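You operate a simulated robot arm through the tools that you are given. There is no shell and no other tool. Be economical: measure what you need, move in short steps, check, and stop when the job is done.

You run a simulated robot arm. Do the job below in one go: nothing can be reset, and whatever is moved stays where it is left.

JOB
Put the tall grey box on the build bench top away on the divider shelf of bay b. Then put the green test card on the build bench top away on the front of the low steel table. Then take the red can from the build bench top and put it in the inside of the silver good tray. Then stack the white box labelled "57" from the build bench top on top of the white box labelled "36". Then close the panel bench drawer. Then put the blue bubble sleeve on top of the small white roll on the holder side of the packing bench. Then stack the green module labelled "30" from the top of the panel bench on top of the green module that says "67". Then put one of the green cans from the loading bench on the small grey table. Then put two of the blue packets from the loading bench on the clear end of the low steel table. Then put the orange locker card on the clear end of the low steel table. Then put one of the black coils from the top of the test bench on the top of the lamps carton. Do these in the order given. Set down upright: tall grey box, red can, green can.

The check looks at the end state, three seconds after you hand in, the way a careful person would. Anything else that was tipped, shoved, dropped, spilled or broken makes it a failure.

ROBOT AND FRAMES
A 6-joint arm with a two-finger gripper on a trunk, on a base that drives. Base frame: it is fixed to the floor where the robot stands at the start and does not move with it; the origin is under the middle of the robot, x ahead of it, y to its left, z up; the surface under the hand at the start is at about z = 84. Readings come in cm, degrees, newtons and seconds.
With the tool pointing down near the work surface it reaches from about 12 to 66 cm from the robot's upright axis, wherever it stands. Its first joint turns from -166.0 to 166.0 degrees. Places, roughly: black coil [-275, -425, 100]; blue bubble sleeve (9x9x5 cm) [-270, -10, 80]; blue packet [450, -1100, 75]; clear end of the low steel table [610, -630, 60]; divider shelf of bay B [-400, -860, 120]; front of the low steel table (21x148 cm) [584, -680, 62]; green can [525, -1125, 75]; green module [-275, 25, 75]; green test card [50, 25, 75]; inside of the silver good tray (15x15 cm) [-206, -378, 86]; orange locker card [500, -1100, 75]; panel bench drawer [-160, -20, 70]; red can [50, 50, 100]; small grey table [440, -850, 70]; small white roll (8x8x15 cm) [-260, -190, 90]; tall grey box [50, 0, 100]; top of the lamps carton [-60, -640, 20]; white box [50, -25, 100]. Payload 2.45 kg.
The TCP is the grasp point between the finger pads, 2.6 cm short of the fingertips. In the tool frame z runs along the fingers and y along their closing line. Largest opening 9.6 cm; the body of the gripper starts 6.9 cm behind the TCP.
Orientation is that of the tool frame in the base frame, as [roll, pitch, yaw] about the fixed x, y, z axes, in that order (R = Rz(yaw) Ry(pitch) Rx(roll)). With the fingers straight down and closing along the base's y, the tool's x points along the base's -x, its y along +y and its z along -z.

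CONTROLS
- The arm moves only by the tool servo_tool. Its argument "series" is a list of rows, each an object of numbers (a shift or turn left out is 0, a gripper value left out holds the last): "tx", "ty", "tz": the shift along the tool's x, y, z in cm; "ax", "ay", "az": the turn, a rotation vector about the tool's x, y, z in degrees; "jaw": the closure, from 0 (fully open) to 1 (shut). In form: [{"tx": .., "ty": .., "tz": .., "ax": .., "ay": .., "az": .., "jaw": ..}, ...]. A call has 1 to 10 rows; each row shifts and turns the commanded pose from where the row before left it, along the tool's axes as they then stand. Each row takes 0.2 s and may step no farther than 5 cm and 8.6 degrees from the row before; otherwise, or with a gripper value out of range, the whole call is refused. Where a pose cannot be reached the arm comes as near as it can. A force on the tool above 40 N (or 10 N above the force at the start of the call, whichever is more), or a blocked arm, ends the call early, and 0.2 s more pass. Each finger halts on what it meets, pressing with about 41 N; the grip force reading is that of the motor and also rises with nothing between the fingers. The clock runs only during rows and for 0.2 s after the last one: add rows that do not move to give the fingers time. The reply holds the time, the measured pose of the TCP, the force on the tool along the base axes, the opening and the grip force, in the units named above and with some noise, with the torque about the TCP (base axes, N m) and any sound that the robot's microphone picked up.
- Cameras (640 x 400 px; columns grow to the right, rows downward): "scene" is now at [3.2, 14.34, 113.42]; the picture's right is [-0.16, -0.99, 0.00], its down [-0.42, 0.07, -0.91] and it looks along [0.89, -0.14, -0.43] (base axes); focal length 295 px, centre (320, 200). "wrist" rides on the gripper at [8.2, 0.3, -9.8] in the tool frame; the picture's right is [-0.04, 1.00, 0.00], its down [-0.73, -0.03, -0.68] and it looks along [-0.68, -0.03, 0.73] (tool axes); focal length 256 px, centre (320, 200). There is no depth. A picture from a camera that has moved, and an enlarged one, comes with that camera's place and axes in the base frame and with its lens.
- capture(camera): a new picture of that camera. No time passes.
- slide_trunk(by): slides the trunk up (or, below 0, down) by that many cm; the arm and the scene camera ride with it, the base frame stays. It gives what a move gives, with no picture.
- steer(legs): drives the robot by 1 to 6 legs, each [ahead, turn to the left] in cm and degrees, along the robot's own axes; the way and the turn of a leg run together, so that a leg with both is an arc; at most 150 cm and 180 degrees a leg. The arm and the cameras ride along, it lands a little off, and it stops where it bumps. It gives what a move gives.
- pan_tilt(pan, tilt): turns the head with the scene camera to pan (to the left, within 155 degrees either way) and tilt (down, from -29 to 69), counted from straight ahead of the robot. It gives what a move gives.
- close_up(camera, box): a new picture of the part [left, top, right, bottom] of that camera's present view, enlarged. No time passes.
- finish_job(): hands the job in; it is judged then, once.

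Go step by step. Nothing tells you exact positions but the pictures and the camera data: compare them with the known pose of the tool, close in by small moves and look again before you grip or let go. The budget is 556 turns and 346 pictures, counting those below and the enlarged ones. Unless the task says otherwise, let go and move clear before handing in.

The tools are called after "Call:" by a JSON object that holds its "op" and its "data". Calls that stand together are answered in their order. servo_tool: Moves the arm, as the interface text tells. Its arguments: {"type":"object","properties":{"series":{"type":"array","items":{"type":"object","properties":{"tx":{"type":"number"},"ty":{"type":"number"},"tz":{"type":"number"},"ax":{"type":"number"},"ay":{"type":"number"},"az":{"type":"number"},"jaw":{"type":"number"}}}}},"required":["series"]} The other tools are called the same way: slide_trunk (by) slides the trunk up or down; steer (legs) drives the base; pan_tilt (pan, tilt) turns the head that bears the scene camera; capture (camera) takes a picture; close_up (camera, box) takes an enlarged picture of a part of a camera's view; finish_job () hands the job in.

At the start:

```text
t: 0.0
tcp_pos: [42.09, -16.13, 100.02]
tool_rot: [-179.9, 0.0, -179.9]
ft_force: [0.4, 0.0, -0.3]
wrist_torque: [-0.02, -0.02, 0.01]
width: 9.59
grasp_force: 0.1
trunk travel left (down, up): [-15.0, 0.0]
robot x, y, heading: [0.13, 0.16, -0.2]
head pan, tilt: [-9.1, 25.2]
```

scene: 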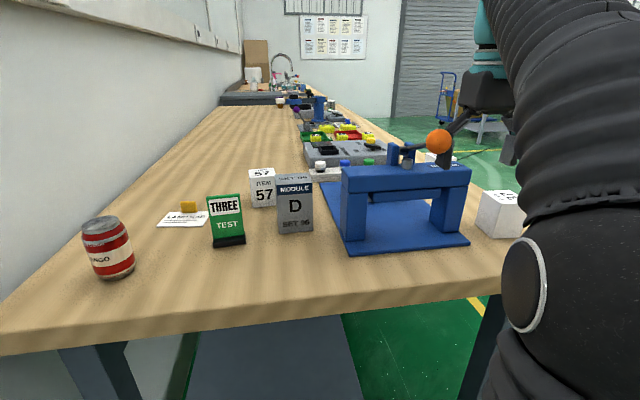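
wrist: 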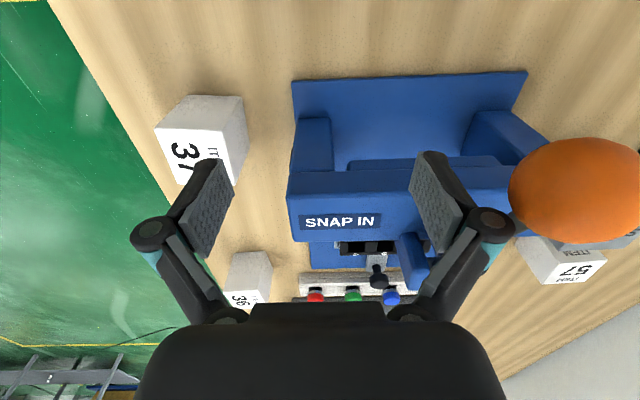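

I see the bench ahead with the tall grey box (about [53,11]), the green test card, the red can and the boxes. I'll look around to learn the room before touching anything.

Call:
{"op": "close_up", "data": {"camera": "scene", "box": [140, 130, 340, 260]}}

Call:
{"op": "pan_tilt", "data": {"pan": -120, "tilt": 10}}

Call:
{"op": "capture", "data": {"camera": "scene"}}

Call:
{"op": "pan_tilt", "data": {"pan": 150, "tilt": 10}}

Call:
{"op": "capture", "data": {"camera": "scene"}}

```text
3.08 times, centred on (240, 195) of scene
camera zoom: at [3.2, 14.34, 113.42], right [-0.16, -0.99, 0.0], down [-0.42, 0.07, -0.91], along [0.89, -0.14, -0.43], focal length 909 px, centre (566, 215)
```

zoom: 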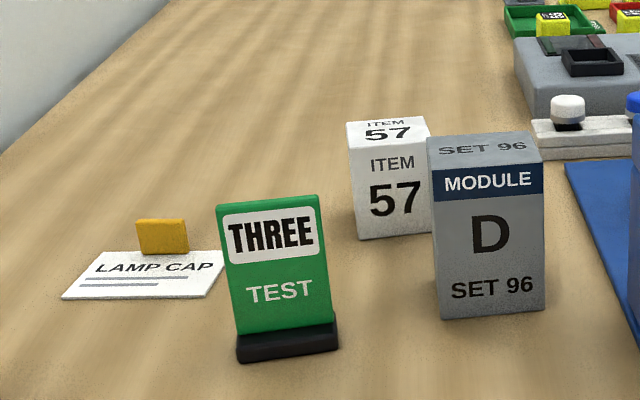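

```text
t: 1.9
tcp_pos: [42.01, -16.03, 99.98]
tool_rot: [-179.9, -0.1, 180.0]
ft_force: [-0.1, 0.5, 0.7]
wrist_torque: [-0.01, 0.0, -0.02]
width: 9.59
grasp_force: 0.1
trunk travel left (down, up): [-15.0, 0.0]
robot x, y, heading: [0.51, 0.33, -0.2]
head pan, tilt: [-120.0, 10.0]
```

```text
342 pictures are left
camera scene: at [-10.54, 7.74, 115.88], right [-0.87, 0.5, 0.0], down [0.09, 0.15, -0.98], along [-0.49, -0.85, -0.17], focal length 295 px, centre (320, 200)
```

scene: 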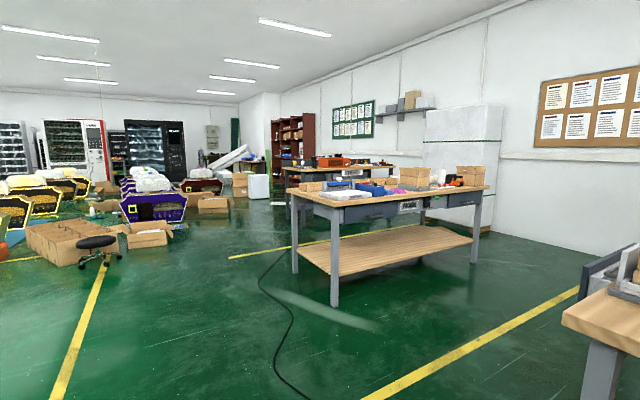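

```text
t: 5.6
tcp_pos: [42.07, -16.08, 100.1]
tool_rot: [180.0, 0.0, -180.0]
ft_force: [-0.4, 0.3, -0.5]
wrist_torque: [-0.01, 0.0, -0.02]
width: 9.6
grasp_force: 0.0
trunk travel left (down, up): [-15.0, 0.0]
robot x, y, heading: [0.24, 0.05, 0.1]
head pan, tilt: [150.0, 10.0]
```

```text
341 pictures are left
camera scene: at [-13.95, 20.44, 115.88], right [0.5, 0.87, 0.0], down [0.15, -0.09, -0.98], along [-0.85, 0.49, -0.17], focal length 295 px, centre (320, 200)
```

scene: 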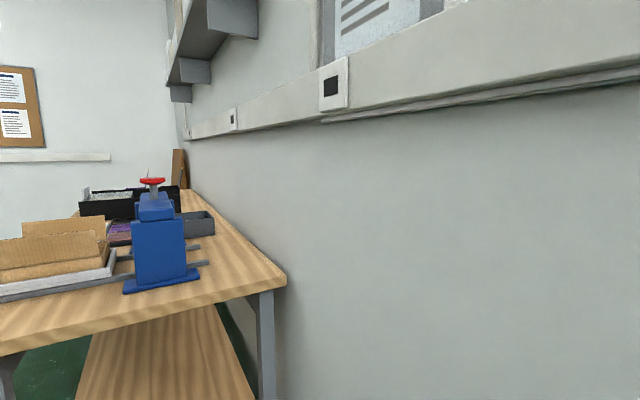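

The room opens behind me: packing bench, test bench, and a brown bay shelf far off. Two more looks.

Call:
{"op": "pan_tilt", "data": {"pan": -60, "tilt": 10}}

Call:
{"op": "capture", "data": {"camera": "scene"}}

Call:
{"op": "pan_tilt", "data": {"pan": -120, "tilt": 0}}

Call:
{"op": "close_up", "data": {"camera": "scene", "box": [180, 100, 340, 200]}}

Call:
{"op": "close_up", "data": {"camera": "scene", "box": [280, 100, 520, 250]}}

Call:
{"op": "pan_tilt", "data": {"pan": -9, "tilt": 35}}

Call:
{"op": "capture", "data": {"camera": "scene"}}

```text
t: 8.7
tcp_pos: [42.03, -16.02, 99.91]
tool_rot: [-180.0, 0.0, -179.9]
ft_force: [0.0, 1.1, 0.0]
wrist_torque: [0.03, -0.01, 0.02]
width: 9.62
grasp_force: 0.0
trunk travel left (down, up): [-15.0, 0.0]
robot x, y, heading: [0.09, -0.34, -0.2]
head pan, tilt: [-60.0, 10.0]
```

```text
340 pictures are left
camera scene: at [-1.24, 7.74, 115.88], right [-0.87, -0.5, 0.0], down [-0.09, 0.15, -0.98], along [0.49, -0.85, -0.17], focal length 295 px, centre (320, 200)
```

scene: 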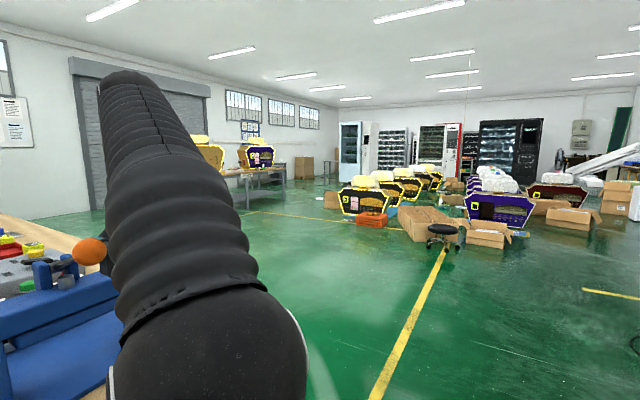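

```text
t: 10.0
tcp_pos: [42.09, -16.03, 99.94]
tool_rot: [180.0, -0.1, 180.0]
ft_force: [0.4, -0.3, 0.2]
wrist_torque: [0.0, 0.01, 0.03]
width: 9.59
grasp_force: 0.1
trunk travel left (down, up): [-15.0, 0.0]
robot x, y, heading: [-0.09, 0.05, -0.1]
head pan, tilt: [-120.0, 0.0]
```

```text
4.00 times, centred on (260, 150) of scene
camera zoom: at [-10.39, 7.99, 117.48], right [-0.87, 0.5, 0.0], down [0.0, 0.0, -1.0], along [-0.5, -0.87, 0.0], focal length 1181 px, centre (560, 400)
```

zoom: 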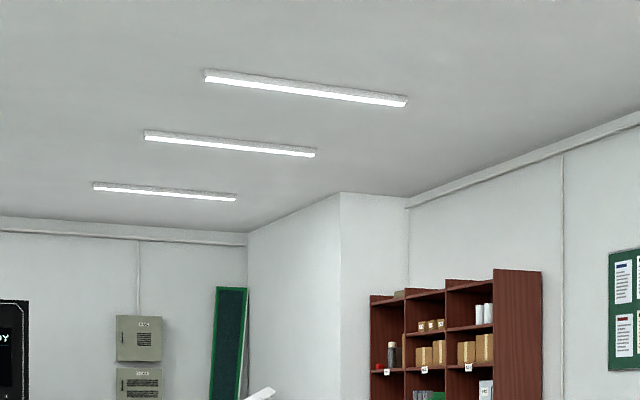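

```text
2.67 times, centred on (400, 175) of scene
camera zoom: at [-10.39, 7.99, 117.48], right [-0.87, 0.5, 0.0], down [0.0, 0.0, -1.0], along [-0.5, -0.87, 0.0], focal length 788 px, centre (107, 267)
```

zoom: 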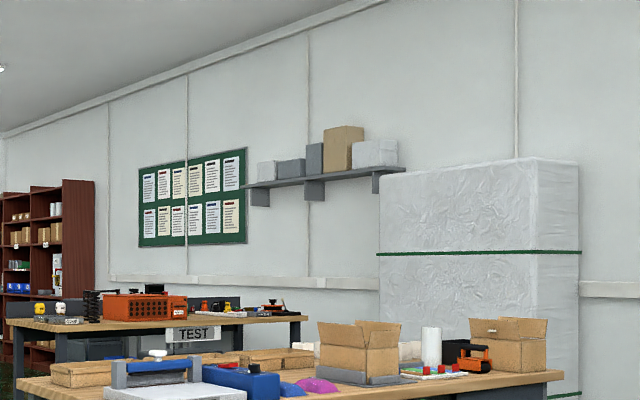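

```text
t: 11.9
tcp_pos: [42.01, -16.07, 100.02]
tool_rot: [-179.9, 0.0, -180.0]
ft_force: [-0.5, 0.2, 1.0]
wrist_torque: [0.01, 0.02, 0.01]
width: 9.6
grasp_force: 0.0
trunk travel left (down, up): [-15.0, 0.0]
robot x, y, heading: [-0.16, -0.31, 0.3]
head pan, tilt: [-9.0, 35.0]
```

```text
337 pictures are left
camera scene: at [2.8, 14.41, 111.87], right [-0.16, -0.99, 0.0], down [-0.57, 0.09, -0.82], along [0.81, -0.13, -0.57], focal length 295 px, centre (320, 200)
```

scene: 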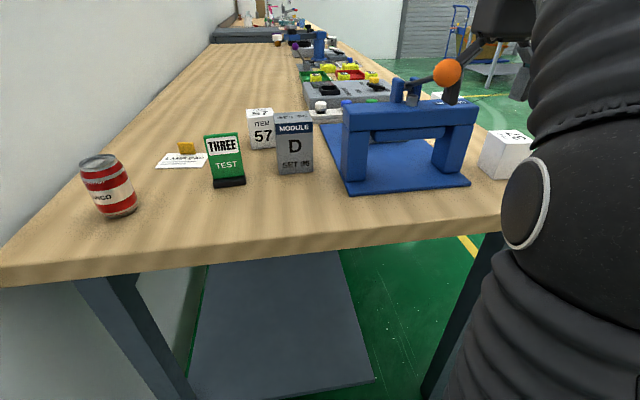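

The grey box is about 6.4 × 4.5 × 10.3 cm at [53.2, 11.3]. Before choosing the grip, I zoom onto the bay shelf.

Call:
{"op": "pan_tilt", "data": {"pan": -120, "tilt": 8}}

Call:
{"op": "close_up", "data": {"camera": "scene", "box": [265, 100, 329, 140]}}

Call:
{"op": "close_up", "data": {"camera": "scene", "box": [265, 140, 329, 180]}}

```text
t: 13.8
tcp_pos: [42.06, -16.05, 99.94]
tool_rot: [-180.0, 0.1, -180.0]
ft_force: [0.1, -0.3, 0.3]
wrist_torque: [-0.03, -0.01, 0.01]
width: 9.6
grasp_force: 0.0
trunk travel left (down, up): [-15.0, 0.0]
robot x, y, heading: [0.12, -0.32, 0.1]
head pan, tilt: [-120.0, 8.0]
```

```text
10.00 times, centred on (297, 120) of scene
camera zoom: at [-10.52, 7.77, 116.2], right [-0.87, 0.5, 0.0], down [0.07, 0.12, -0.99], along [-0.49, -0.86, -0.14], focal length 2953 px, centre (550, 1000)
```

zoom: 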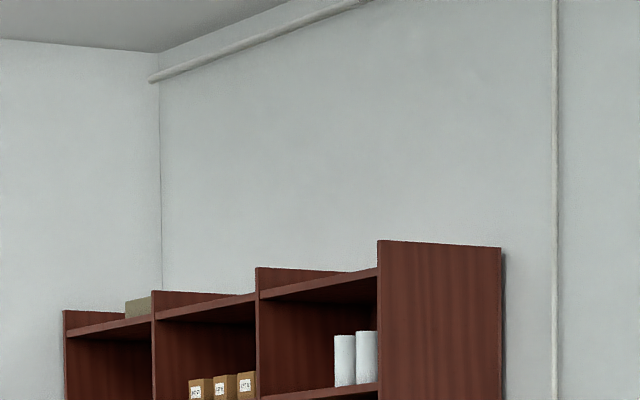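

```text
10.00 times, centred on (297, 160) of scene
camera zoom: at [-10.52, 7.77, 116.2], right [-0.87, 0.5, 0.0], down [0.07, 0.12, -0.99], along [-0.49, -0.86, -0.14], focal length 2953 px, centre (550, 600)
```

zoom: 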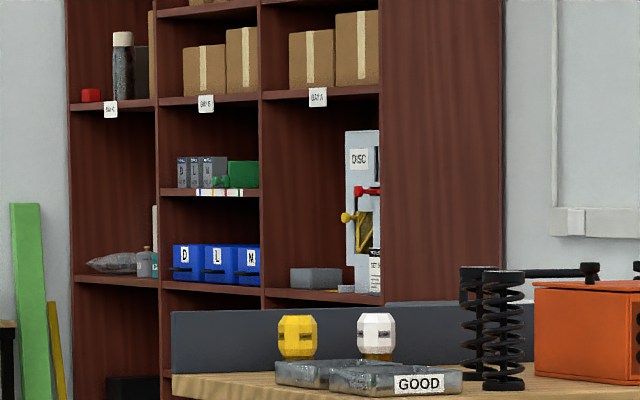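

Bay B (middle) has a shelf with grey modules D/L/M and about 30 cm clearance, so I'll grip the box from the front with the tool tilted 45°. The orange knob sits near [39.5,-7.6,103.5], so I rise over it first.

Call:
{"op": "servo_tool", "data": {"series": [{"tz": -4}, {"tz": -4}, {"tz": -4.5}, {"ty": 5}, {"ty": 5}, {"ty": 5}, {"ty": 5}, {"ty": 5}, {"ty": 2.3}, {"jaw": 0.12}]}}

Call:
{"op": "servo_tool", "data": {"series": [{"ay": -7.5}, {"ay": -7.5}, {"ay": -7.5}, {"ay": -7.5}, {"ay": -7.5}, {"ay": -7.5}, {}]}}

Call:
{"op": "pan_tilt", "data": {"pan": -9, "tilt": 35}}

Call:
{"op": "capture", "data": {"camera": "scene"}}

Call:
{"op": "capture", "data": {"camera": "wrist"}}

```text
t: 14.7
tcp_pos: [41.74, -13.7, 100.55]
tool_rot: [-179.5, 0.1, 179.1]
ft_force: [16.9, -26.7, -3.1]
wrist_torque: [0.3, 0.17, -0.69]
width: 7.91
grasp_force: 0.0
out of reach, approached as far as the arm can: row 1, 2, 3
trunk travel left (down, up): [-15.0, 0.0]
robot x, y, heading: [0.06, 0.04, -0.6]
head pan, tilt: [-120.0, 8.0]
stopped in row 4: the force on the tool passed its limit at 50 N (the readings are from after the stop); the commanded pose is now the measured one
```

```text
t: 15.1
tcp_pos: [41.89, -13.74, 100.28]
tool_rot: [-179.4, 6.3, 179.1]
ft_force: [14.8, -22.2, -3.2]
wrist_torque: [0.16, 0.26, -0.58]
width: 8.04
grasp_force: 0.2
trunk travel left (down, up): [-15.0, 0.0]
robot x, y, heading: [0.01, 0.19, -0.6]
head pan, tilt: [-120.0, 8.0]
stopped in row 2: the force on the tool passed its limit at 43 N (the readings are from after the stop); the commanded pose is now the measured one
```

```text
t: 17.0
tcp_pos: [41.82, -13.58, 100.42]
tool_rot: [-179.6, 6.4, 179.3]
ft_force: [23.8, -20.5, -5.6]
wrist_torque: [0.03, 0.35, -1.12]
width: 7.93
grasp_force: 0.1
trunk travel left (down, up): [-15.0, 0.0]
robot x, y, heading: [0.01, 0.04, -0.3]
head pan, tilt: [-9.0, 35.0]
```

```text
334 pictures are left
camera scene: at [3.11, 14.19, 111.89], right [-0.16, -0.99, 0.0], down [-0.57, 0.1, -0.82], along [0.81, -0.13, -0.58], focal length 295 px, centre (320, 200)
```

scene: 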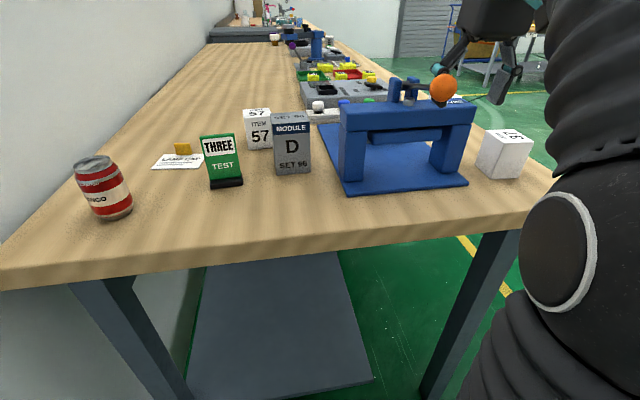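

```text
333 pictures are left
camera wrist: at [32.72, -13.11, 109.23], right [0.05, 1.0, 0.0], down [0.65, -0.03, 0.76], along [0.76, -0.04, -0.65], focal length 256 px, centre (320, 200)
```

wrist: 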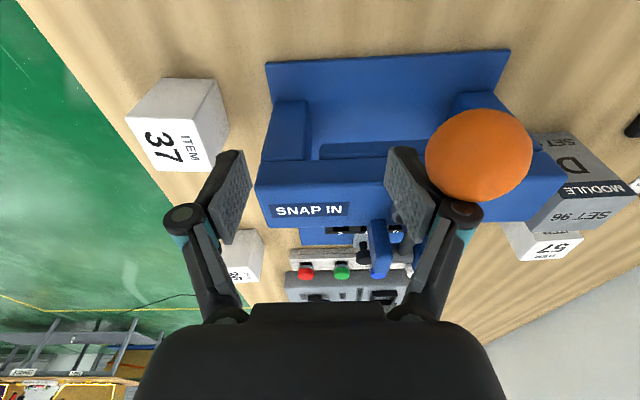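

The up-move was out of reach, and the fingers pushed against the orange knob; the fixture looks unmoved. I back off to the right and then pull in towards me.

Call:
{"op": "servo_tool", "data": {"series": [{"ty": -2.5}, {}, {"tx": 4}, {"tx": 4}, {"tx": 4}, {"tx": 3}]}}

Call:
{"op": "capture", "data": {"camera": "scene"}}

```text
t: 18.4
tcp_pos: [26.81, -15.81, 98.77]
tool_rot: [-179.5, 6.5, 179.3]
ft_force: [0.6, -0.6, 0.6]
wrist_torque: [0.02, 0.03, -0.04]
width: 9.59
grasp_force: 0.0
trunk travel left (down, up): [-15.0, 0.0]
robot x, y, heading: [0.2, 0.35, -0.5]
head pan, tilt: [-9.0, 35.0]
```

```text
332 pictures are left
camera scene: at [2.94, 14.35, 111.87], right [-0.16, -0.99, 0.0], down [-0.57, 0.09, -0.82], along [0.81, -0.13, -0.57], focal length 295 px, centre (320, 200)
```

scene: 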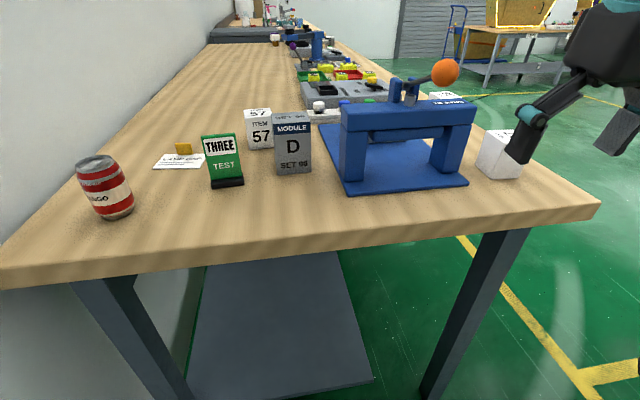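

The knob and fixture are back where they were. Now I swing left well in front of the bench and then tilt the tool.

Call:
{"op": "servo_tool", "data": {"series": [{"ty": 4.5}, {"ty": 4.5}, {"ty": 4.5}, {"ty": 4.5}, {"ty": 4.5}, {"ty": 4.5}]}}

Call:
{"op": "servo_tool", "data": {"series": [{"ay": -7.5}, {"ay": -7.5}, {"ay": -7.5}, {"ay": -7.5}, {"ay": -8.5, "jaw": 0.14}, {}]}}

Call:
{"op": "capture", "data": {"camera": "wrist"}}

Call:
{"op": "capture", "data": {"camera": "scene"}}

```text
t: 19.8
tcp_pos: [26.98, 11.27, 98.83]
tool_rot: [-179.5, 6.5, 179.3]
ft_force: [-0.4, -0.3, 1.0]
wrist_torque: [0.01, -0.02, -0.01]
width: 9.6
grasp_force: 0.0
trunk travel left (down, up): [-15.0, 0.0]
robot x, y, heading: [-0.18, -0.09, -0.4]
head pan, tilt: [-9.0, 35.0]
```

```text
t: 21.2
tcp_pos: [27.2, 11.18, 98.62]
tool_rot: [-179.3, 45.1, 179.9]
ft_force: [0.0, -0.5, 0.4]
wrist_torque: [-0.02, 0.01, -0.02]
width: 8.27
grasp_force: 0.0
trunk travel left (down, up): [-15.0, 0.0]
robot x, y, heading: [0.02, -0.04, -0.4]
head pan, tilt: [-9.0, 35.0]
```

```text
331 pictures are left
camera wrist: at [14.39, 11.72, 99.78], right [0.04, 1.0, 0.02], down [0.04, -0.02, 1.0], along [1.0, -0.04, -0.04], focal length 256 px, centre (320, 200)
```

wrist: 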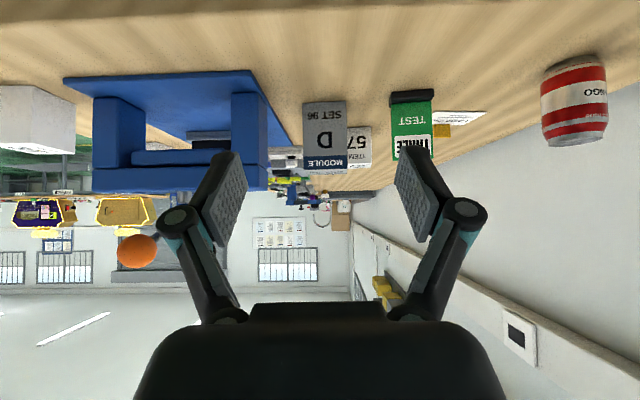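

```text
330 pictures are left
camera scene: at [2.91, 14.36, 111.87], right [-0.16, -0.99, 0.0], down [-0.57, 0.09, -0.82], along [0.81, -0.13, -0.57], focal length 295 px, centre (320, 200)
```

scene: 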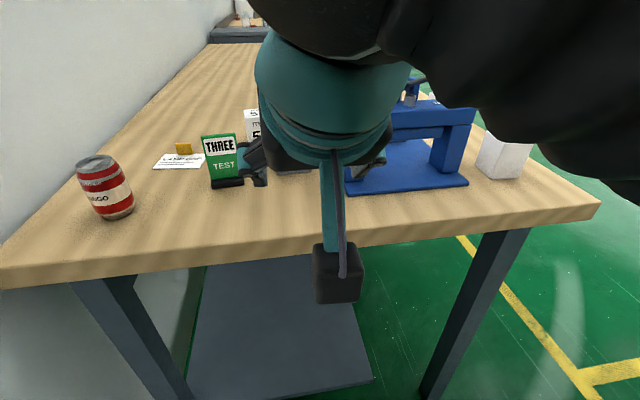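

The box centre is confirmed near y=11.1. I move forward and down to just in front of it.

Call:
{"op": "servo_tool", "data": {"series": [{"tx": -3, "tz": 3}, {"tx": -3, "tz": 3}, {"tx": -3, "tz": 3}, {"tz": 4}, {"tz": 4}, {"tz": 4}, {}]}}

Call:
{"op": "capture", "data": {"camera": "wrist"}}

Call:
{"op": "capture", "data": {"camera": "scene"}}

```text
t: 22.8
tcp_pos: [48.18, 10.87, 90.08]
tool_rot: [-179.3, 45.0, 179.7]
ft_force: [-0.4, 0.4, 0.4]
wrist_torque: [0.02, 0.03, -0.02]
width: 8.25
grasp_force: 0.0
trunk travel left (down, up): [-15.0, 0.0]
robot x, y, heading: [0.45, -0.13, -0.1]
head pan, tilt: [-9.0, 35.0]
```

```text
329 pictures are left
camera wrist: at [35.5, 11.38, 91.26], right [0.04, 1.0, 0.02], down [0.04, -0.02, 1.0], along [1.0, -0.04, -0.04], focal length 256 px, centre (320, 200)
```

wrist: 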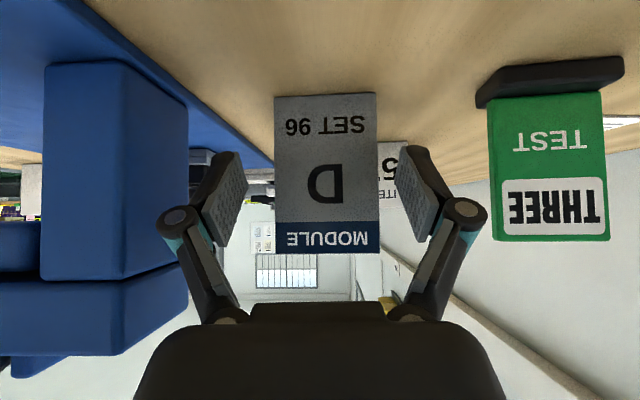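

```text
328 pictures are left
camera scene: at [2.91, 14.36, 111.87], right [-0.16, -0.99, 0.0], down [-0.57, 0.09, -0.82], along [0.81, -0.13, -0.57], focal length 295 px, centre (320, 200)
```

scene: 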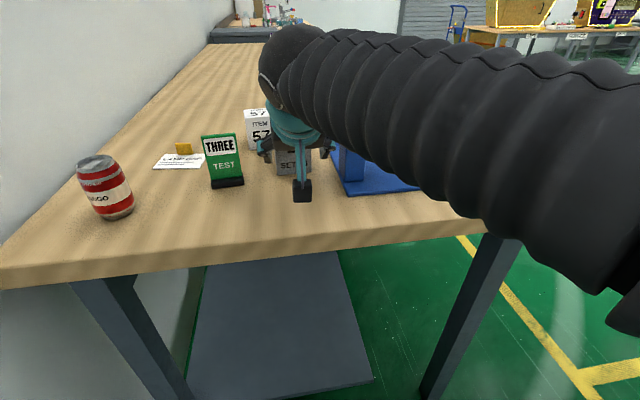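

Alignment is good (box centre y≈11.1); the post is about 2 cm clear of the finger. I go in the last 5 cm and close.

Call:
{"op": "servo_tool", "data": {"series": [{"tx": -1.77, "tz": 1.77, "ty": 0.25}, {"tx": -1.77, "tz": 1.77}, {}]}}

Call:
{"op": "servo_tool", "data": {"series": [{"jaw": 0.4}, {"jaw": 0.7}, {"jaw": 0.7}, {"jaw": 0.7}]}}

Call:
{"op": "capture", "data": {"camera": "wrist"}}

```text
t: 23.6
tcp_pos: [53.34, 11.08, 90.12]
tool_rot: [-179.3, 44.9, 179.7]
ft_force: [0.0, 0.3, 0.0]
wrist_torque: [0.0, 0.03, 0.0]
width: 8.24
grasp_force: 0.1
trunk travel left (down, up): [-15.0, 0.0]
robot x, y, heading: [0.3, -0.01, -0.2]
head pan, tilt: [-9.0, 35.0]
```

```text
t: 24.6
tcp_pos: [53.3, 10.92, 90.14]
tool_rot: [-179.3, 45.0, 179.8]
ft_force: [0.9, 0.2, 4.3]
wrist_torque: [0.2, -0.22, 0.08]
width: 6.44
grasp_force: 40.9
trunk travel left (down, up): [-15.0, 0.0]
robot x, y, heading: [-0.01, -0.04, -0.6]
head pan, tilt: [-9.0, 35.0]
```

```text
327 pictures are left
camera wrist: at [40.52, 11.57, 91.24], right [0.04, 1.0, 0.02], down [0.04, -0.02, 1.0], along [1.0, -0.04, -0.04], focal length 256 px, centre (320, 200)
```

wrist: 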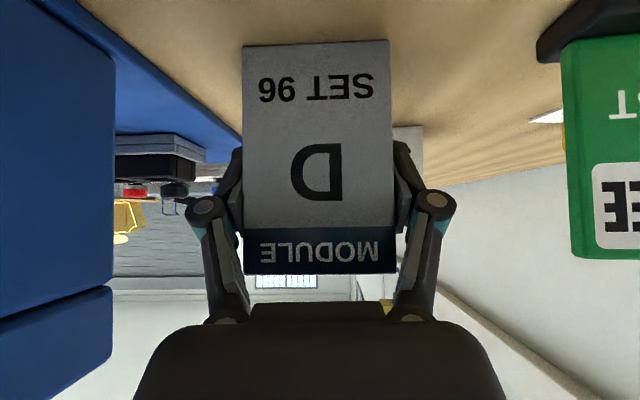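

Box is held (6.44 cm). I lift it straight up and bring it back over the floor.

Call:
{"op": "servo_tool", "data": {"series": [{"tx": -1.5, "tz": -1.5}, {"tx": -2.5, "tz": -2.5}, {"tx": -1, "tz": -1}, {"tx": 3, "tz": -3}, {"tx": 3, "tz": -3}, {"tx": 3, "tz": -3}, {"tx": 3, "tz": -3}, {"tx": 3, "tz": -3}, {}]}}

Call:
{"op": "capture", "data": {"camera": "wrist"}}

Call:
{"op": "capture", "data": {"camera": "scene"}}

```text
t: 26.6
tcp_pos: [32.03, 11.06, 96.93]
tool_rot: [-179.3, 44.9, 179.8]
ft_force: [0.2, 0.0, -1.3]
wrist_torque: [-0.02, 0.01, 0.02]
width: 6.46
grasp_force: 41.1
trunk travel left (down, up): [-15.0, 0.0]
robot x, y, heading: [-0.01, 0.43, -0.4]
head pan, tilt: [-9.0, 35.0]
```

```text
326 pictures are left
camera wrist: at [19.33, 11.59, 98.11], right [0.04, 1.0, 0.02], down [0.04, -0.02, 1.0], along [1.0, -0.04, -0.04], focal length 256 px, centre (320, 200)
```

wrist: 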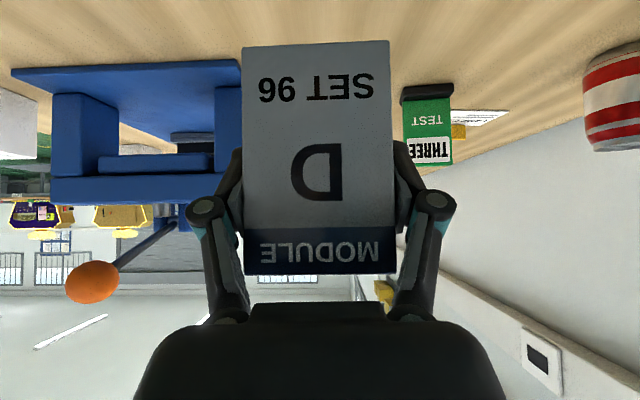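

```text
325 pictures are left
camera scene: at [2.92, 14.36, 111.87], right [-0.16, -0.99, 0.0], down [-0.57, 0.09, -0.82], along [0.81, -0.13, -0.57], focal length 295 px, centre (320, 200)
```

scene: 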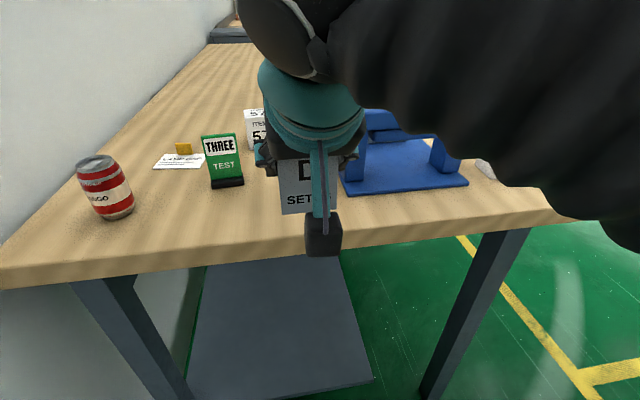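

The box is held clear. I back off from the bench, turn right and drive down the aisle past the packing bench, then look.

Call:
{"op": "steer", "data": {"legs": [[-20, 0], [0, -97], [120, 0], [120, 0]]}}

Call:
{"op": "pan_tilt", "data": {"pan": 0, "tilt": 15}}

Call:
{"op": "capture", "data": {"camera": "scene"}}

Call:
{"op": "pan_tilt", "data": {"pan": -60, "tilt": 15}}

Call:
{"op": "capture", "data": {"camera": "scene"}}

```text
t: 43.6
tcp_pos: [-34.01, -270.11, 96.99]
tool_rot: [-179.3, 44.8, 85.6]
ft_force: [-0.7, 0.0, -2.2]
wrist_torque: [0.02, 0.0, 0.0]
width: 6.43
grasp_force: 40.5
trunk travel left (down, up): [-15.0, 0.0]
robot x, y, heading: [-42.73, -237.12, -94.8]
head pan, tilt: [-9.0, 35.0]
```

```text
t: 44.4
tcp_pos: [-34.06, -270.25, 96.95]
tool_rot: [-179.3, 44.9, 85.6]
ft_force: [-0.2, 0.0, -2.4]
wrist_torque: [0.01, -0.01, -0.03]
width: 6.44
grasp_force: 40.8
trunk travel left (down, up): [-15.0, 0.0]
robot x, y, heading: [-42.83, -237.41, -94.5]
head pan, tilt: [0.0, 15.0]
```

```text
324 pictures are left
camera scene: at [-27.35, -242.0, 115.06], right [-1.0, 0.08, 0.0], down [0.02, 0.26, -0.97], along [-0.08, -0.96, -0.26], focal length 295 px, centre (320, 200)
```

scene: 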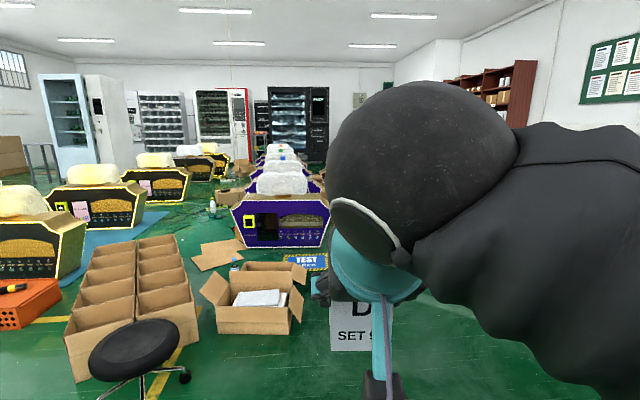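

```text
t: 45.7
tcp_pos: [-34.14, -270.31, 96.91]
tool_rot: [-179.2, 44.9, 85.6]
ft_force: [0.4, -0.5, -2.0]
wrist_torque: [0.02, 0.0, 0.01]
width: 6.45
grasp_force: 41.4
trunk travel left (down, up): [-15.0, 0.0]
robot x, y, heading: [-42.61, -237.32, -94.6]
head pan, tilt: [-60.0, 15.0]
```

```text
323 pictures are left
camera scene: at [-35.04, -236.7, 115.07], right [-0.43, 0.9, 0.0], down [0.23, 0.11, -0.97], along [-0.87, -0.42, -0.26], focal length 295 px, centre (320, 200)
```

scene: 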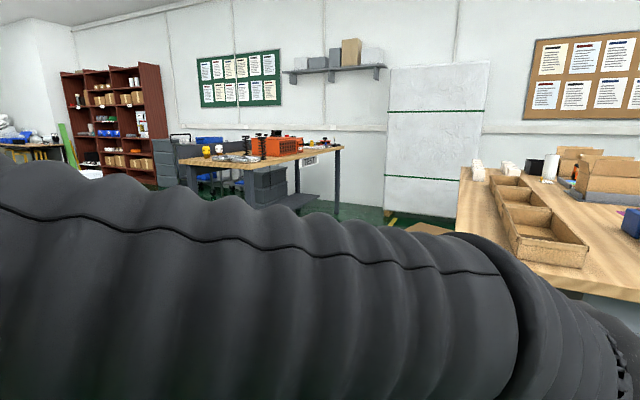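

The aisle continues between the test bench and the box pile. I drive to about [-100,-375] and look again.

Call:
{"op": "steer", "data": {"legs": [[0, -18], [150, 0]]}}

Call:
{"op": "pan_tilt", "data": {"pan": 25, "tilt": 20}}

Call:
{"op": "capture", "data": {"camera": "scene"}}

Call:
{"op": "pan_tilt", "data": {"pan": -30, "tilt": 0}}

Call:
{"op": "capture", "data": {"camera": "scene"}}

```text
t: 53.9
tcp_pos: [-96.46, -406.79, 96.96]
tool_rot: [-179.3, 44.9, 69.7]
ft_force: [-0.6, -0.3, -1.9]
wrist_torque: [0.05, 0.01, 0.0]
width: 6.47
grasp_force: 41.5
trunk travel left (down, up): [-15.0, 0.0]
robot x, y, heading: [-96.07, -372.67, -110.2]
head pan, tilt: [-60.0, 15.0]
```

```text
t: 55.5
tcp_pos: [-96.43, -406.84, 97.01]
tool_rot: [-179.2, 45.0, 69.8]
ft_force: [0.8, -0.5, -1.7]
wrist_torque: [0.01, 0.01, 0.0]
width: 6.42
grasp_force: 40.8
trunk travel left (down, up): [-15.0, 0.0]
robot x, y, heading: [-95.88, -373.03, -110.2]
head pan, tilt: [25.0, 20.0]
```

```text
322 pictures are left
camera scene: at [-78.21, -382.06, 114.25], right [-1.0, -0.08, 0.0], down [-0.03, 0.34, -0.94], along [0.08, -0.94, -0.34], focal length 295 px, centre (320, 200)
```

scene: 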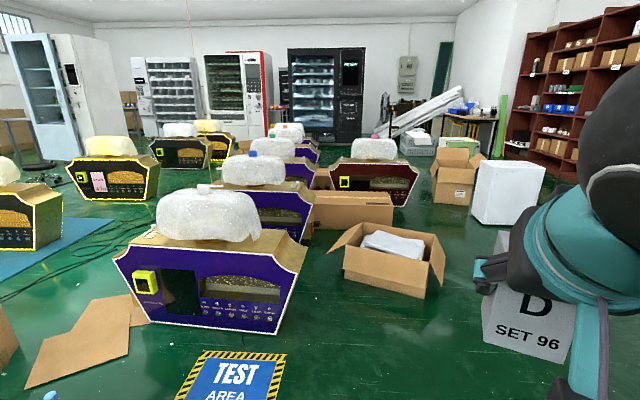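

```text
t: 56.8
tcp_pos: [-96.41, -406.81, 96.93]
tool_rot: [-179.2, 44.9, 69.8]
ft_force: [0.1, -0.3, -2.3]
wrist_torque: [0.0, 0.01, 0.02]
width: 6.45
grasp_force: 41.2
trunk travel left (down, up): [-15.0, 0.0]
robot x, y, heading: [-96.14, -372.89, -110.3]
head pan, tilt: [-30.0, 0.0]
```

```text
321 pictures are left
camera scene: at [-85.89, -378.53, 117.48], right [-0.64, 0.77, 0.0], down [0.0, 0.0, -1.0], along [-0.77, -0.64, 0.0], focal length 295 px, centre (320, 200)
```

scene: 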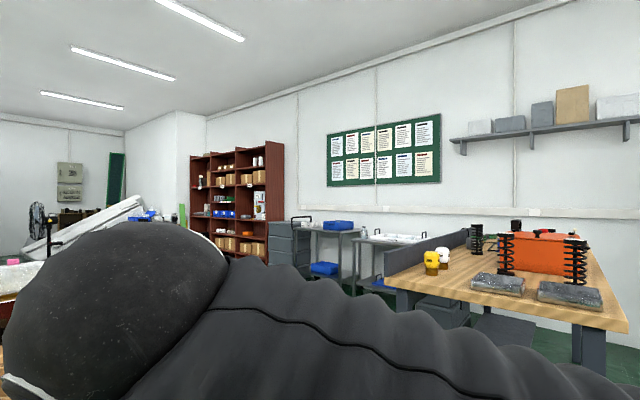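

I pass between the test bench corner and the open carton, heading toward the shelf, then look again.

Call:
{"op": "steer", "data": {"legs": [[90, 0], [0, -27], [135, 0]]}}

Call:
{"op": "pan_tilt", "data": {"pan": 20, "tilt": 20}}

Call:
{"op": "capture", "data": {"camera": "scene"}}

Call:
{"op": "pan_tilt", "data": {"pan": -40, "tilt": 10}}

Call:
{"op": "capture", "data": {"camera": "scene"}}

```text
t: 69.3
tcp_pos: [-242.68, -580.88, 96.95]
tool_rot: [-179.2, 44.9, 44.2]
ft_force: [-0.2, -0.2, -2.5]
wrist_torque: [0.0, 0.0, 0.01]
width: 6.45
grasp_force: 41.2
trunk travel left (down, up): [-15.0, 0.0]
robot x, y, heading: [-227.41, -550.92, -136.1]
head pan, tilt: [-30.0, 0.0]
```

```text
t: 70.5
tcp_pos: [-242.72, -581.0, 96.92]
tool_rot: [-179.2, 44.9, 44.2]
ft_force: [0.2, 0.2, -3.0]
wrist_torque: [0.04, -0.06, 0.01]
width: 6.44
grasp_force: 41.1
trunk travel left (down, up): [-15.0, 0.0]
robot x, y, heading: [-227.39, -550.48, -135.9]
head pan, tilt: [20.0, 20.0]
```

```text
320 pictures are left
camera scene: at [-216.24, -566.01, 114.26], right [-0.9, 0.44, 0.0], down [0.15, 0.31, -0.94], along [-0.41, -0.84, -0.34], focal length 295 px, centre (320, 200)
```

scene: 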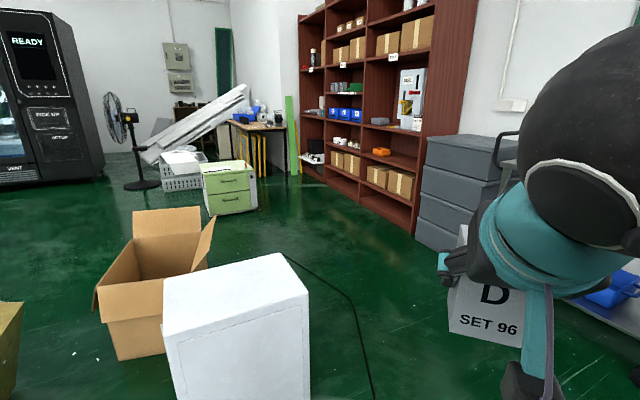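

```text
t: 71.8
tcp_pos: [-242.56, -580.91, 96.99]
tool_rot: [-179.3, 44.9, 44.1]
ft_force: [0.1, 0.4, -2.2]
wrist_torque: [0.0, 0.01, 0.01]
width: 6.43
grasp_force: 40.9
trunk travel left (down, up): [-15.0, 0.0]
robot x, y, heading: [-227.43, -550.61, -136.0]
head pan, tilt: [-40.0, 10.0]
```

```text
319 pictures are left
camera scene: at [-221.43, -558.3, 115.88], right [-0.07, 1.0, 0.0], down [0.17, 0.01, -0.98], along [-0.98, -0.07, -0.17], focal length 295 px, centre (320, 200)
```

scene: 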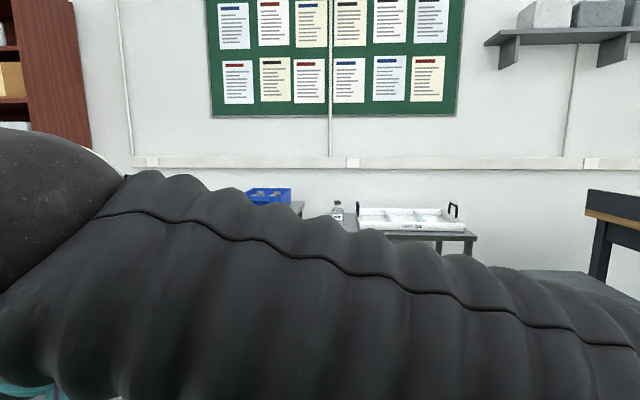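

The shelf front is near x≈-385 with bay B at y≈-897..-810. I route between the white box and the drawer cabinet, and stop facing bay B at a distance.

Call:
{"op": "steer", "data": {"legs": [[0, 2], [118, 0], [0, 43], [140, 0], [72, 0], [0, -89]]}}

Call:
{"op": "pan_tilt", "data": {"pan": -10, "tilt": 10}}

Call:
{"op": "capture", "data": {"camera": "scene"}}

```text
t: 94.1
tcp_pos: [-347.47, -857.28, 96.88]
tool_rot: [-179.3, 44.9, -1.8]
ft_force: [0.5, 0.4, -1.9]
wrist_torque: [-0.03, -0.04, 0.02]
width: 6.44
grasp_force: 40.8
trunk travel left (down, up): [-15.0, 0.0]
robot x, y, heading: [-315.19, -847.02, 178.1]
head pan, tilt: [-40.0, 10.0]
```

```text
t: 95.0
tcp_pos: [-347.48, -857.34, 97.0]
tool_rot: [-179.4, 44.9, -1.9]
ft_force: [0.4, -1.1, -3.1]
wrist_torque: [0.0, -0.03, -0.01]
width: 6.43
grasp_force: 41.7
trunk travel left (down, up): [-15.0, 0.0]
robot x, y, heading: [-315.0, -846.69, 177.8]
head pan, tilt: [-10.0, 10.0]
```

```text
318 pictures are left
camera scene: at [-318.71, -861.01, 115.88], right [0.21, 0.98, 0.0], down [0.17, -0.04, -0.98], along [-0.96, 0.21, -0.17], focal length 295 px, centre (320, 200)
```

scene: 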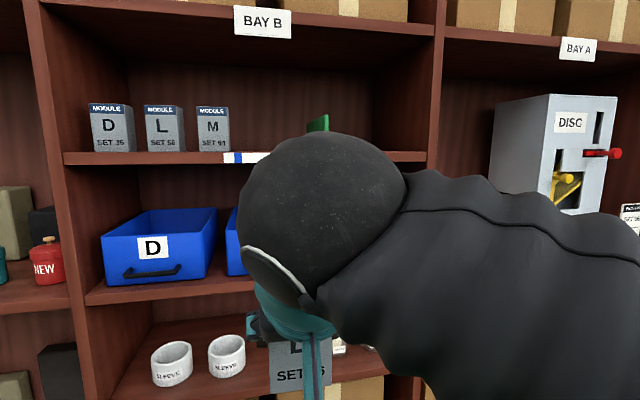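

I can see D, L, M modules on bay B's shelf, top at z≈115; the arm hides the right half. I raise the box and look with the wrist camera.

Call:
{"op": "servo_tool", "data": {"series": [{"tx": -3.5, "tz": -3.5}, {"tx": -3.5, "tz": -3.5}, {"tx": -3.5, "tz": -3.5}, {"tx": -3.5, "tz": -3.5}, {"tx": -3.5, "tz": -3.5}, {"tx": -2, "tz": -2}, {}]}}

Call:
{"op": "capture", "data": {"camera": "wrist"}}

Call:
{"op": "capture", "data": {"camera": "scene"}}

```text
t: 96.6
tcp_pos: [-347.85, -857.31, 123.78]
tool_rot: [-179.1, 45.1, -1.7]
ft_force: [0.2, 0.0, -2.1]
wrist_torque: [0.03, 0.01, -0.01]
width: 6.45
grasp_force: 41.3
out of reach, approached as far as the arm can: row 6
trunk travel left (down, up): [-15.0, 0.0]
robot x, y, heading: [-315.21, -847.03, 177.8]
head pan, tilt: [-10.0, 10.0]
```

```text
317 pictures are left
camera wrist: at [-335.05, -858.23, 124.89], right [-0.07, -1.0, 0.02], down [-0.04, 0.02, 1.0], along [-1.0, 0.07, -0.04], focal length 256 px, centre (320, 200)
```

wrist: 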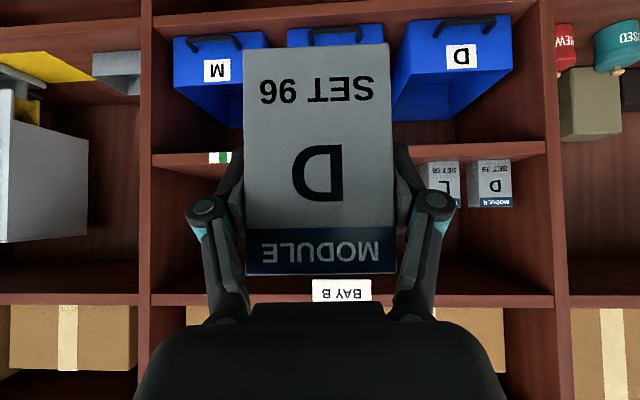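

```text
316 pictures are left
camera scene: at [-318.71, -861.02, 115.88], right [0.21, 0.98, 0.0], down [0.17, -0.04, -0.98], along [-0.96, 0.2, -0.17], focal length 295 px, centre (320, 200)
```

scene: 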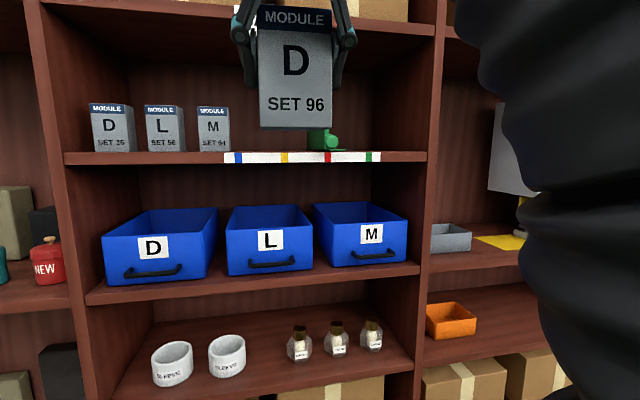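

There's a clear gap between module M and the green item, centred at y≈-858, right ahead of the box. I test how far the arm reaches forward at this height.

Call:
{"op": "servo_tool", "data": {"series": [{"tx": 0.4, "tz": 0.4}, {"tx": -2.5, "tz": 2.5}, {"tx": -2.5, "tz": 2.5}, {"tx": -2.5, "tz": 2.5}, {}]}}

```text
t: 97.8
tcp_pos: [-357.9, -856.84, 122.52]
tool_rot: [-179.3, 44.9, -1.8]
ft_force: [0.3, 0.5, -3.3]
wrist_torque: [-0.01, 0.0, 0.0]
width: 6.4
grasp_force: 41.1
out of reach, approached as far as the arm can: row 4
trunk travel left (down, up): [-15.0, 0.0]
robot x, y, heading: [-314.97, -847.33, 178.1]
head pan, tilt: [-10.0, 10.0]
```

Reach at this height ends near 43 cm, so I'll finish the approach by driving the base. First half the way, then measure the shelf edge height.

Call:
{"op": "servo_tool", "data": {"series": [{"tx": 0.8, "tz": -0.8}, {}]}}

Call:
{"op": "steer", "data": {"legs": [[16, 1]]}}

Call:
{"op": "capture", "data": {"camera": "wrist"}}

Call:
{"op": "capture", "data": {"camera": "scene"}}

```text
t: 98.4
tcp_pos: [-356.83, -856.8, 122.54]
tool_rot: [-179.4, 44.9, -1.8]
ft_force: [0.6, 0.0, -1.5]
wrist_torque: [0.02, -0.03, 0.01]
width: 6.43
grasp_force: 41.0
trunk travel left (down, up): [-15.0, 0.0]
robot x, y, heading: [-314.99, -846.95, 178.0]
head pan, tilt: [-10.0, 10.0]
```

```text
t: 99.8
tcp_pos: [-372.85, -857.26, 122.42]
tool_rot: [-179.4, 44.9, -0.8]
ft_force: [0.5, -0.2, -2.7]
wrist_torque: [0.0, 0.0, 0.02]
width: 6.43
grasp_force: 40.5
trunk travel left (down, up): [-15.0, 0.0]
robot x, y, heading: [-331.52, -846.31, 178.8]
head pan, tilt: [-10.0, 10.0]
```

```text
315 pictures are left
camera wrist: at [-360.15, -857.84, 123.66], right [-0.05, -1.0, 0.02], down [-0.04, 0.02, 1.0], along [-1.0, 0.05, -0.04], focal length 256 px, centre (320, 200)
```

wrist: 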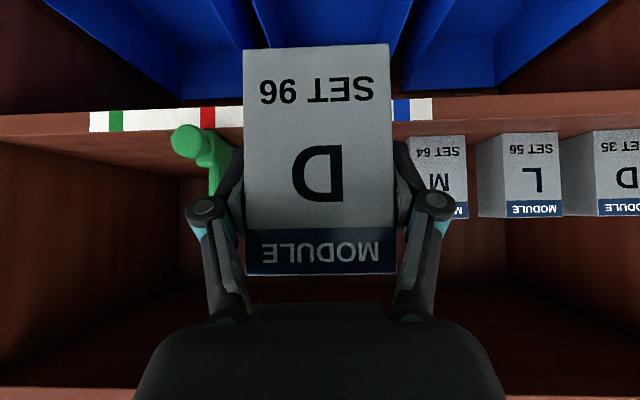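

```text
314 pictures are left
camera scene: at [-334.7, -860.67, 115.88], right [0.19, 0.98, 0.0], down [0.17, -0.03, -0.98], along [-0.97, 0.19, -0.17], focal length 295 px, centre (320, 200)
```

scene: 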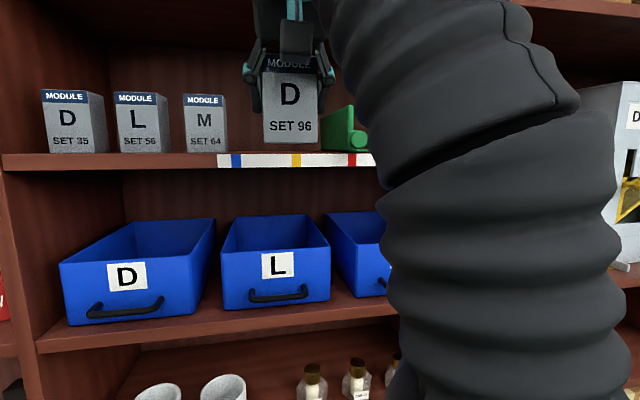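

The shelf front is at x≈-385.6, top z≈115.3, and the box bottom clears it by about 1 cm. I drive in gently.

Call:
{"op": "steer", "data": {"legs": [[12, 0]]}}

Call:
{"op": "capture", "data": {"camera": "wrist"}}

Call:
{"op": "capture", "data": {"camera": "scene"}}

```text
t: 101.1
tcp_pos: [-385.11, -857.03, 122.49]
tool_rot: [-179.4, 44.8, -0.8]
ft_force: [-0.6, -0.8, -2.1]
wrist_torque: [-0.01, -0.05, 0.01]
width: 6.43
grasp_force: 40.8
trunk travel left (down, up): [-15.0, 0.0]
robot x, y, heading: [-343.43, -846.29, 178.7]
head pan, tilt: [-10.0, 10.0]
```

```text
313 pictures are left
camera wrist: at [-372.3, -857.61, 123.66], right [-0.05, -1.0, 0.02], down [-0.04, 0.02, 1.0], along [-1.0, 0.05, -0.04], focal length 256 px, centre (320, 200)
```

wrist: 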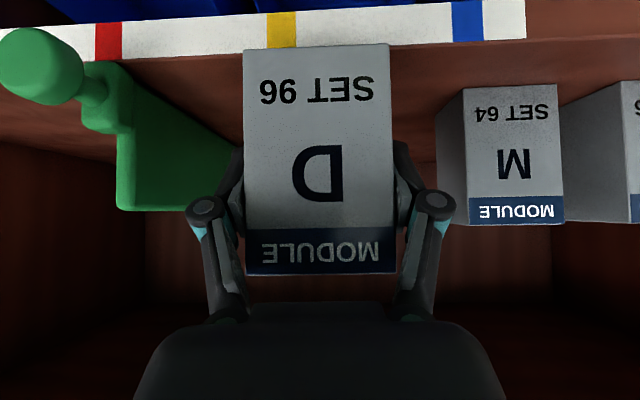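

```text
312 pictures are left
camera scene: at [-346.85, -860.46, 115.88], right [0.19, 0.98, 0.0], down [0.17, -0.03, -0.98], along [-0.97, 0.19, -0.17], focal length 295 px, centre (320, 200)
```

scene: 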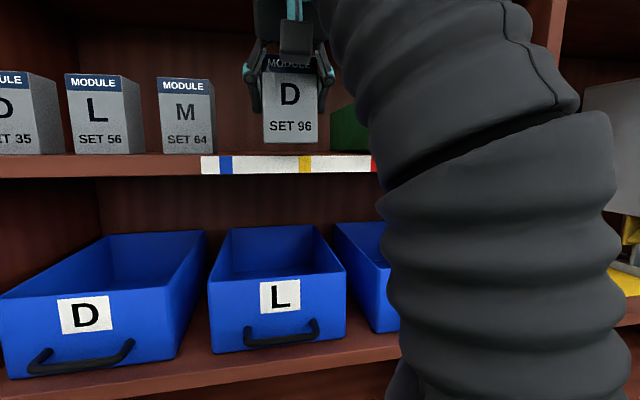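

Still clear on both sides. Another 6 cm in.

Call:
{"op": "steer", "data": {"legs": [[6, 0]]}}

Call:
{"op": "capture", "data": {"camera": "wrist"}}

```text
t: 102.1
tcp_pos: [-391.04, -856.79, 122.46]
tool_rot: [-179.3, 44.9, -0.9]
ft_force: [0.3, 0.0, -1.9]
wrist_torque: [0.01, -0.03, -0.02]
width: 6.47
grasp_force: 40.9
trunk travel left (down, up): [-15.0, 0.0]
robot x, y, heading: [-349.3, -846.05, 179.0]
head pan, tilt: [-10.0, 10.0]
```

```text
311 pictures are left
camera wrist: at [-378.28, -857.49, 123.66], right [-0.05, -1.0, 0.02], down [-0.04, 0.02, 1.0], along [-1.0, 0.05, -0.04], focal length 256 px, centre (320, 200)
```

wrist: 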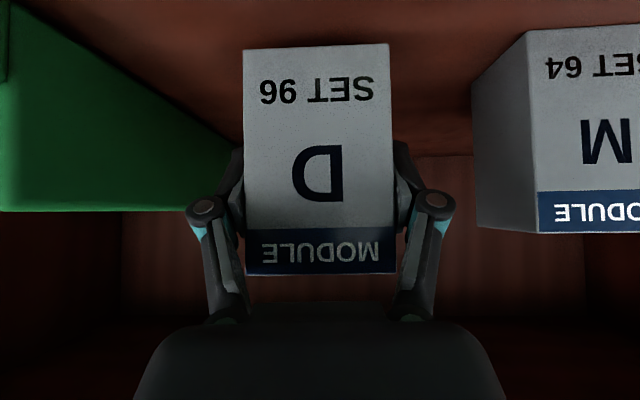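

In place over the shelf. I lower in small steps and watch the force.

Call:
{"op": "servo_tool", "data": {"series": [{"tx": 0.25, "tz": 0.25}, {"tx": 0.2, "tz": 0.2}, {"tx": 0.15, "tz": 0.15}, {}]}}

```text
t: 103.1
tcp_pos: [-390.94, -856.92, 121.64]
tool_rot: [-179.3, 44.9, -0.8]
ft_force: [0.5, -1.0, -1.6]
wrist_torque: [0.02, 0.0, 0.0]
width: 6.44
grasp_force: 41.2
trunk travel left (down, up): [-15.0, 0.0]
robot x, y, heading: [-349.48, -846.3, 179.3]
head pan, tilt: [-10.0, 10.0]
```

Call:
{"op": "servo_tool", "data": {"series": [{"tx": 0.12, "tz": 0.12}, {}]}}

Call:
{"op": "servo_tool", "data": {"series": [{"tx": 0.12, "tz": 0.12}, {}]}}

Call:
{"op": "capture", "data": {"camera": "scene"}}

```text
t: 103.7
tcp_pos: [-391.07, -856.9, 121.49]
tool_rot: [-179.2, 45.0, -0.9]
ft_force: [0.4, -0.5, -2.4]
wrist_torque: [0.01, -0.02, 0.03]
width: 6.44
grasp_force: 41.0
trunk travel left (down, up): [-15.0, 0.0]
robot x, y, heading: [-349.67, -846.56, 178.8]
head pan, tilt: [-10.0, 10.0]
```

```text
t: 104.3
tcp_pos: [-391.04, -856.83, 121.34]
tool_rot: [-179.2, 44.9, -0.9]
ft_force: [0.6, 0.1, -2.9]
wrist_torque: [-0.01, -0.04, -0.01]
width: 6.44
grasp_force: 40.8
trunk travel left (down, up): [-15.0, 0.0]
robot x, y, heading: [-349.58, -846.22, 179.0]
head pan, tilt: [-10.0, 10.0]
```

```text
310 pictures are left
camera scene: at [-352.83, -860.35, 115.88], right [0.19, 0.98, 0.0], down [0.17, -0.03, -0.98], along [-0.97, 0.19, -0.17], focal length 295 px, centre (320, 200)
```

scene: 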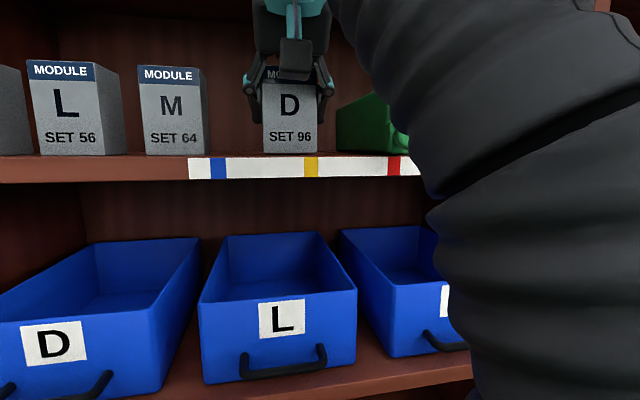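

No contact yet; continue down in tiny steps.

Call:
{"op": "servo_tool", "data": {"series": [{"tx": 0.14, "tz": 0.14}, {}]}}

Call:
{"op": "servo_tool", "data": {"series": [{"tx": 0.14, "tz": 0.14}, {}]}}

Call:
{"op": "servo_tool", "data": {"series": [{"tx": 0.14, "tz": 0.14}, {}]}}

```text
t: 104.9
tcp_pos: [-391.02, -856.75, 121.0]
tool_rot: [-179.3, 44.9, -0.9]
ft_force: [0.3, 1.0, -0.3]
wrist_torque: [-0.05, 0.03, 0.02]
width: 6.45
grasp_force: 41.7
trunk travel left (down, up): [-15.0, 0.0]
robot x, y, heading: [-349.37, -846.43, 178.9]
head pan, tilt: [-10.0, 10.0]
```

```text
t: 105.5
tcp_pos: [-391.05, -856.82, 121.05]
tool_rot: [-179.4, 45.2, -1.0]
ft_force: [-7.0, -1.5, 23.4]
wrist_torque: [-0.54, -0.06, -0.03]
width: 6.45
grasp_force: 41.4
trunk travel left (down, up): [-15.0, 0.0]
robot x, y, heading: [-349.67, -846.68, 178.9]
head pan, tilt: [-10.0, 10.0]
```

```text
t: 105.9
tcp_pos: [-390.95, -856.84, 121.07]
tool_rot: [-179.5, 45.5, -1.1]
ft_force: [-2.7, -2.8, 14.1]
wrist_torque: [0.14, -0.21, -0.03]
width: 6.45
grasp_force: 40.4
trunk travel left (down, up): [-15.0, 0.0]
robot x, y, heading: [-349.72, -846.47, 178.8]
head pan, tilt: [-10.0, 10.0]
stopped in row 2: the force on the tool passed its limit at 41 N (the readings are from after the stop); the commanded pose is now the measured one
```

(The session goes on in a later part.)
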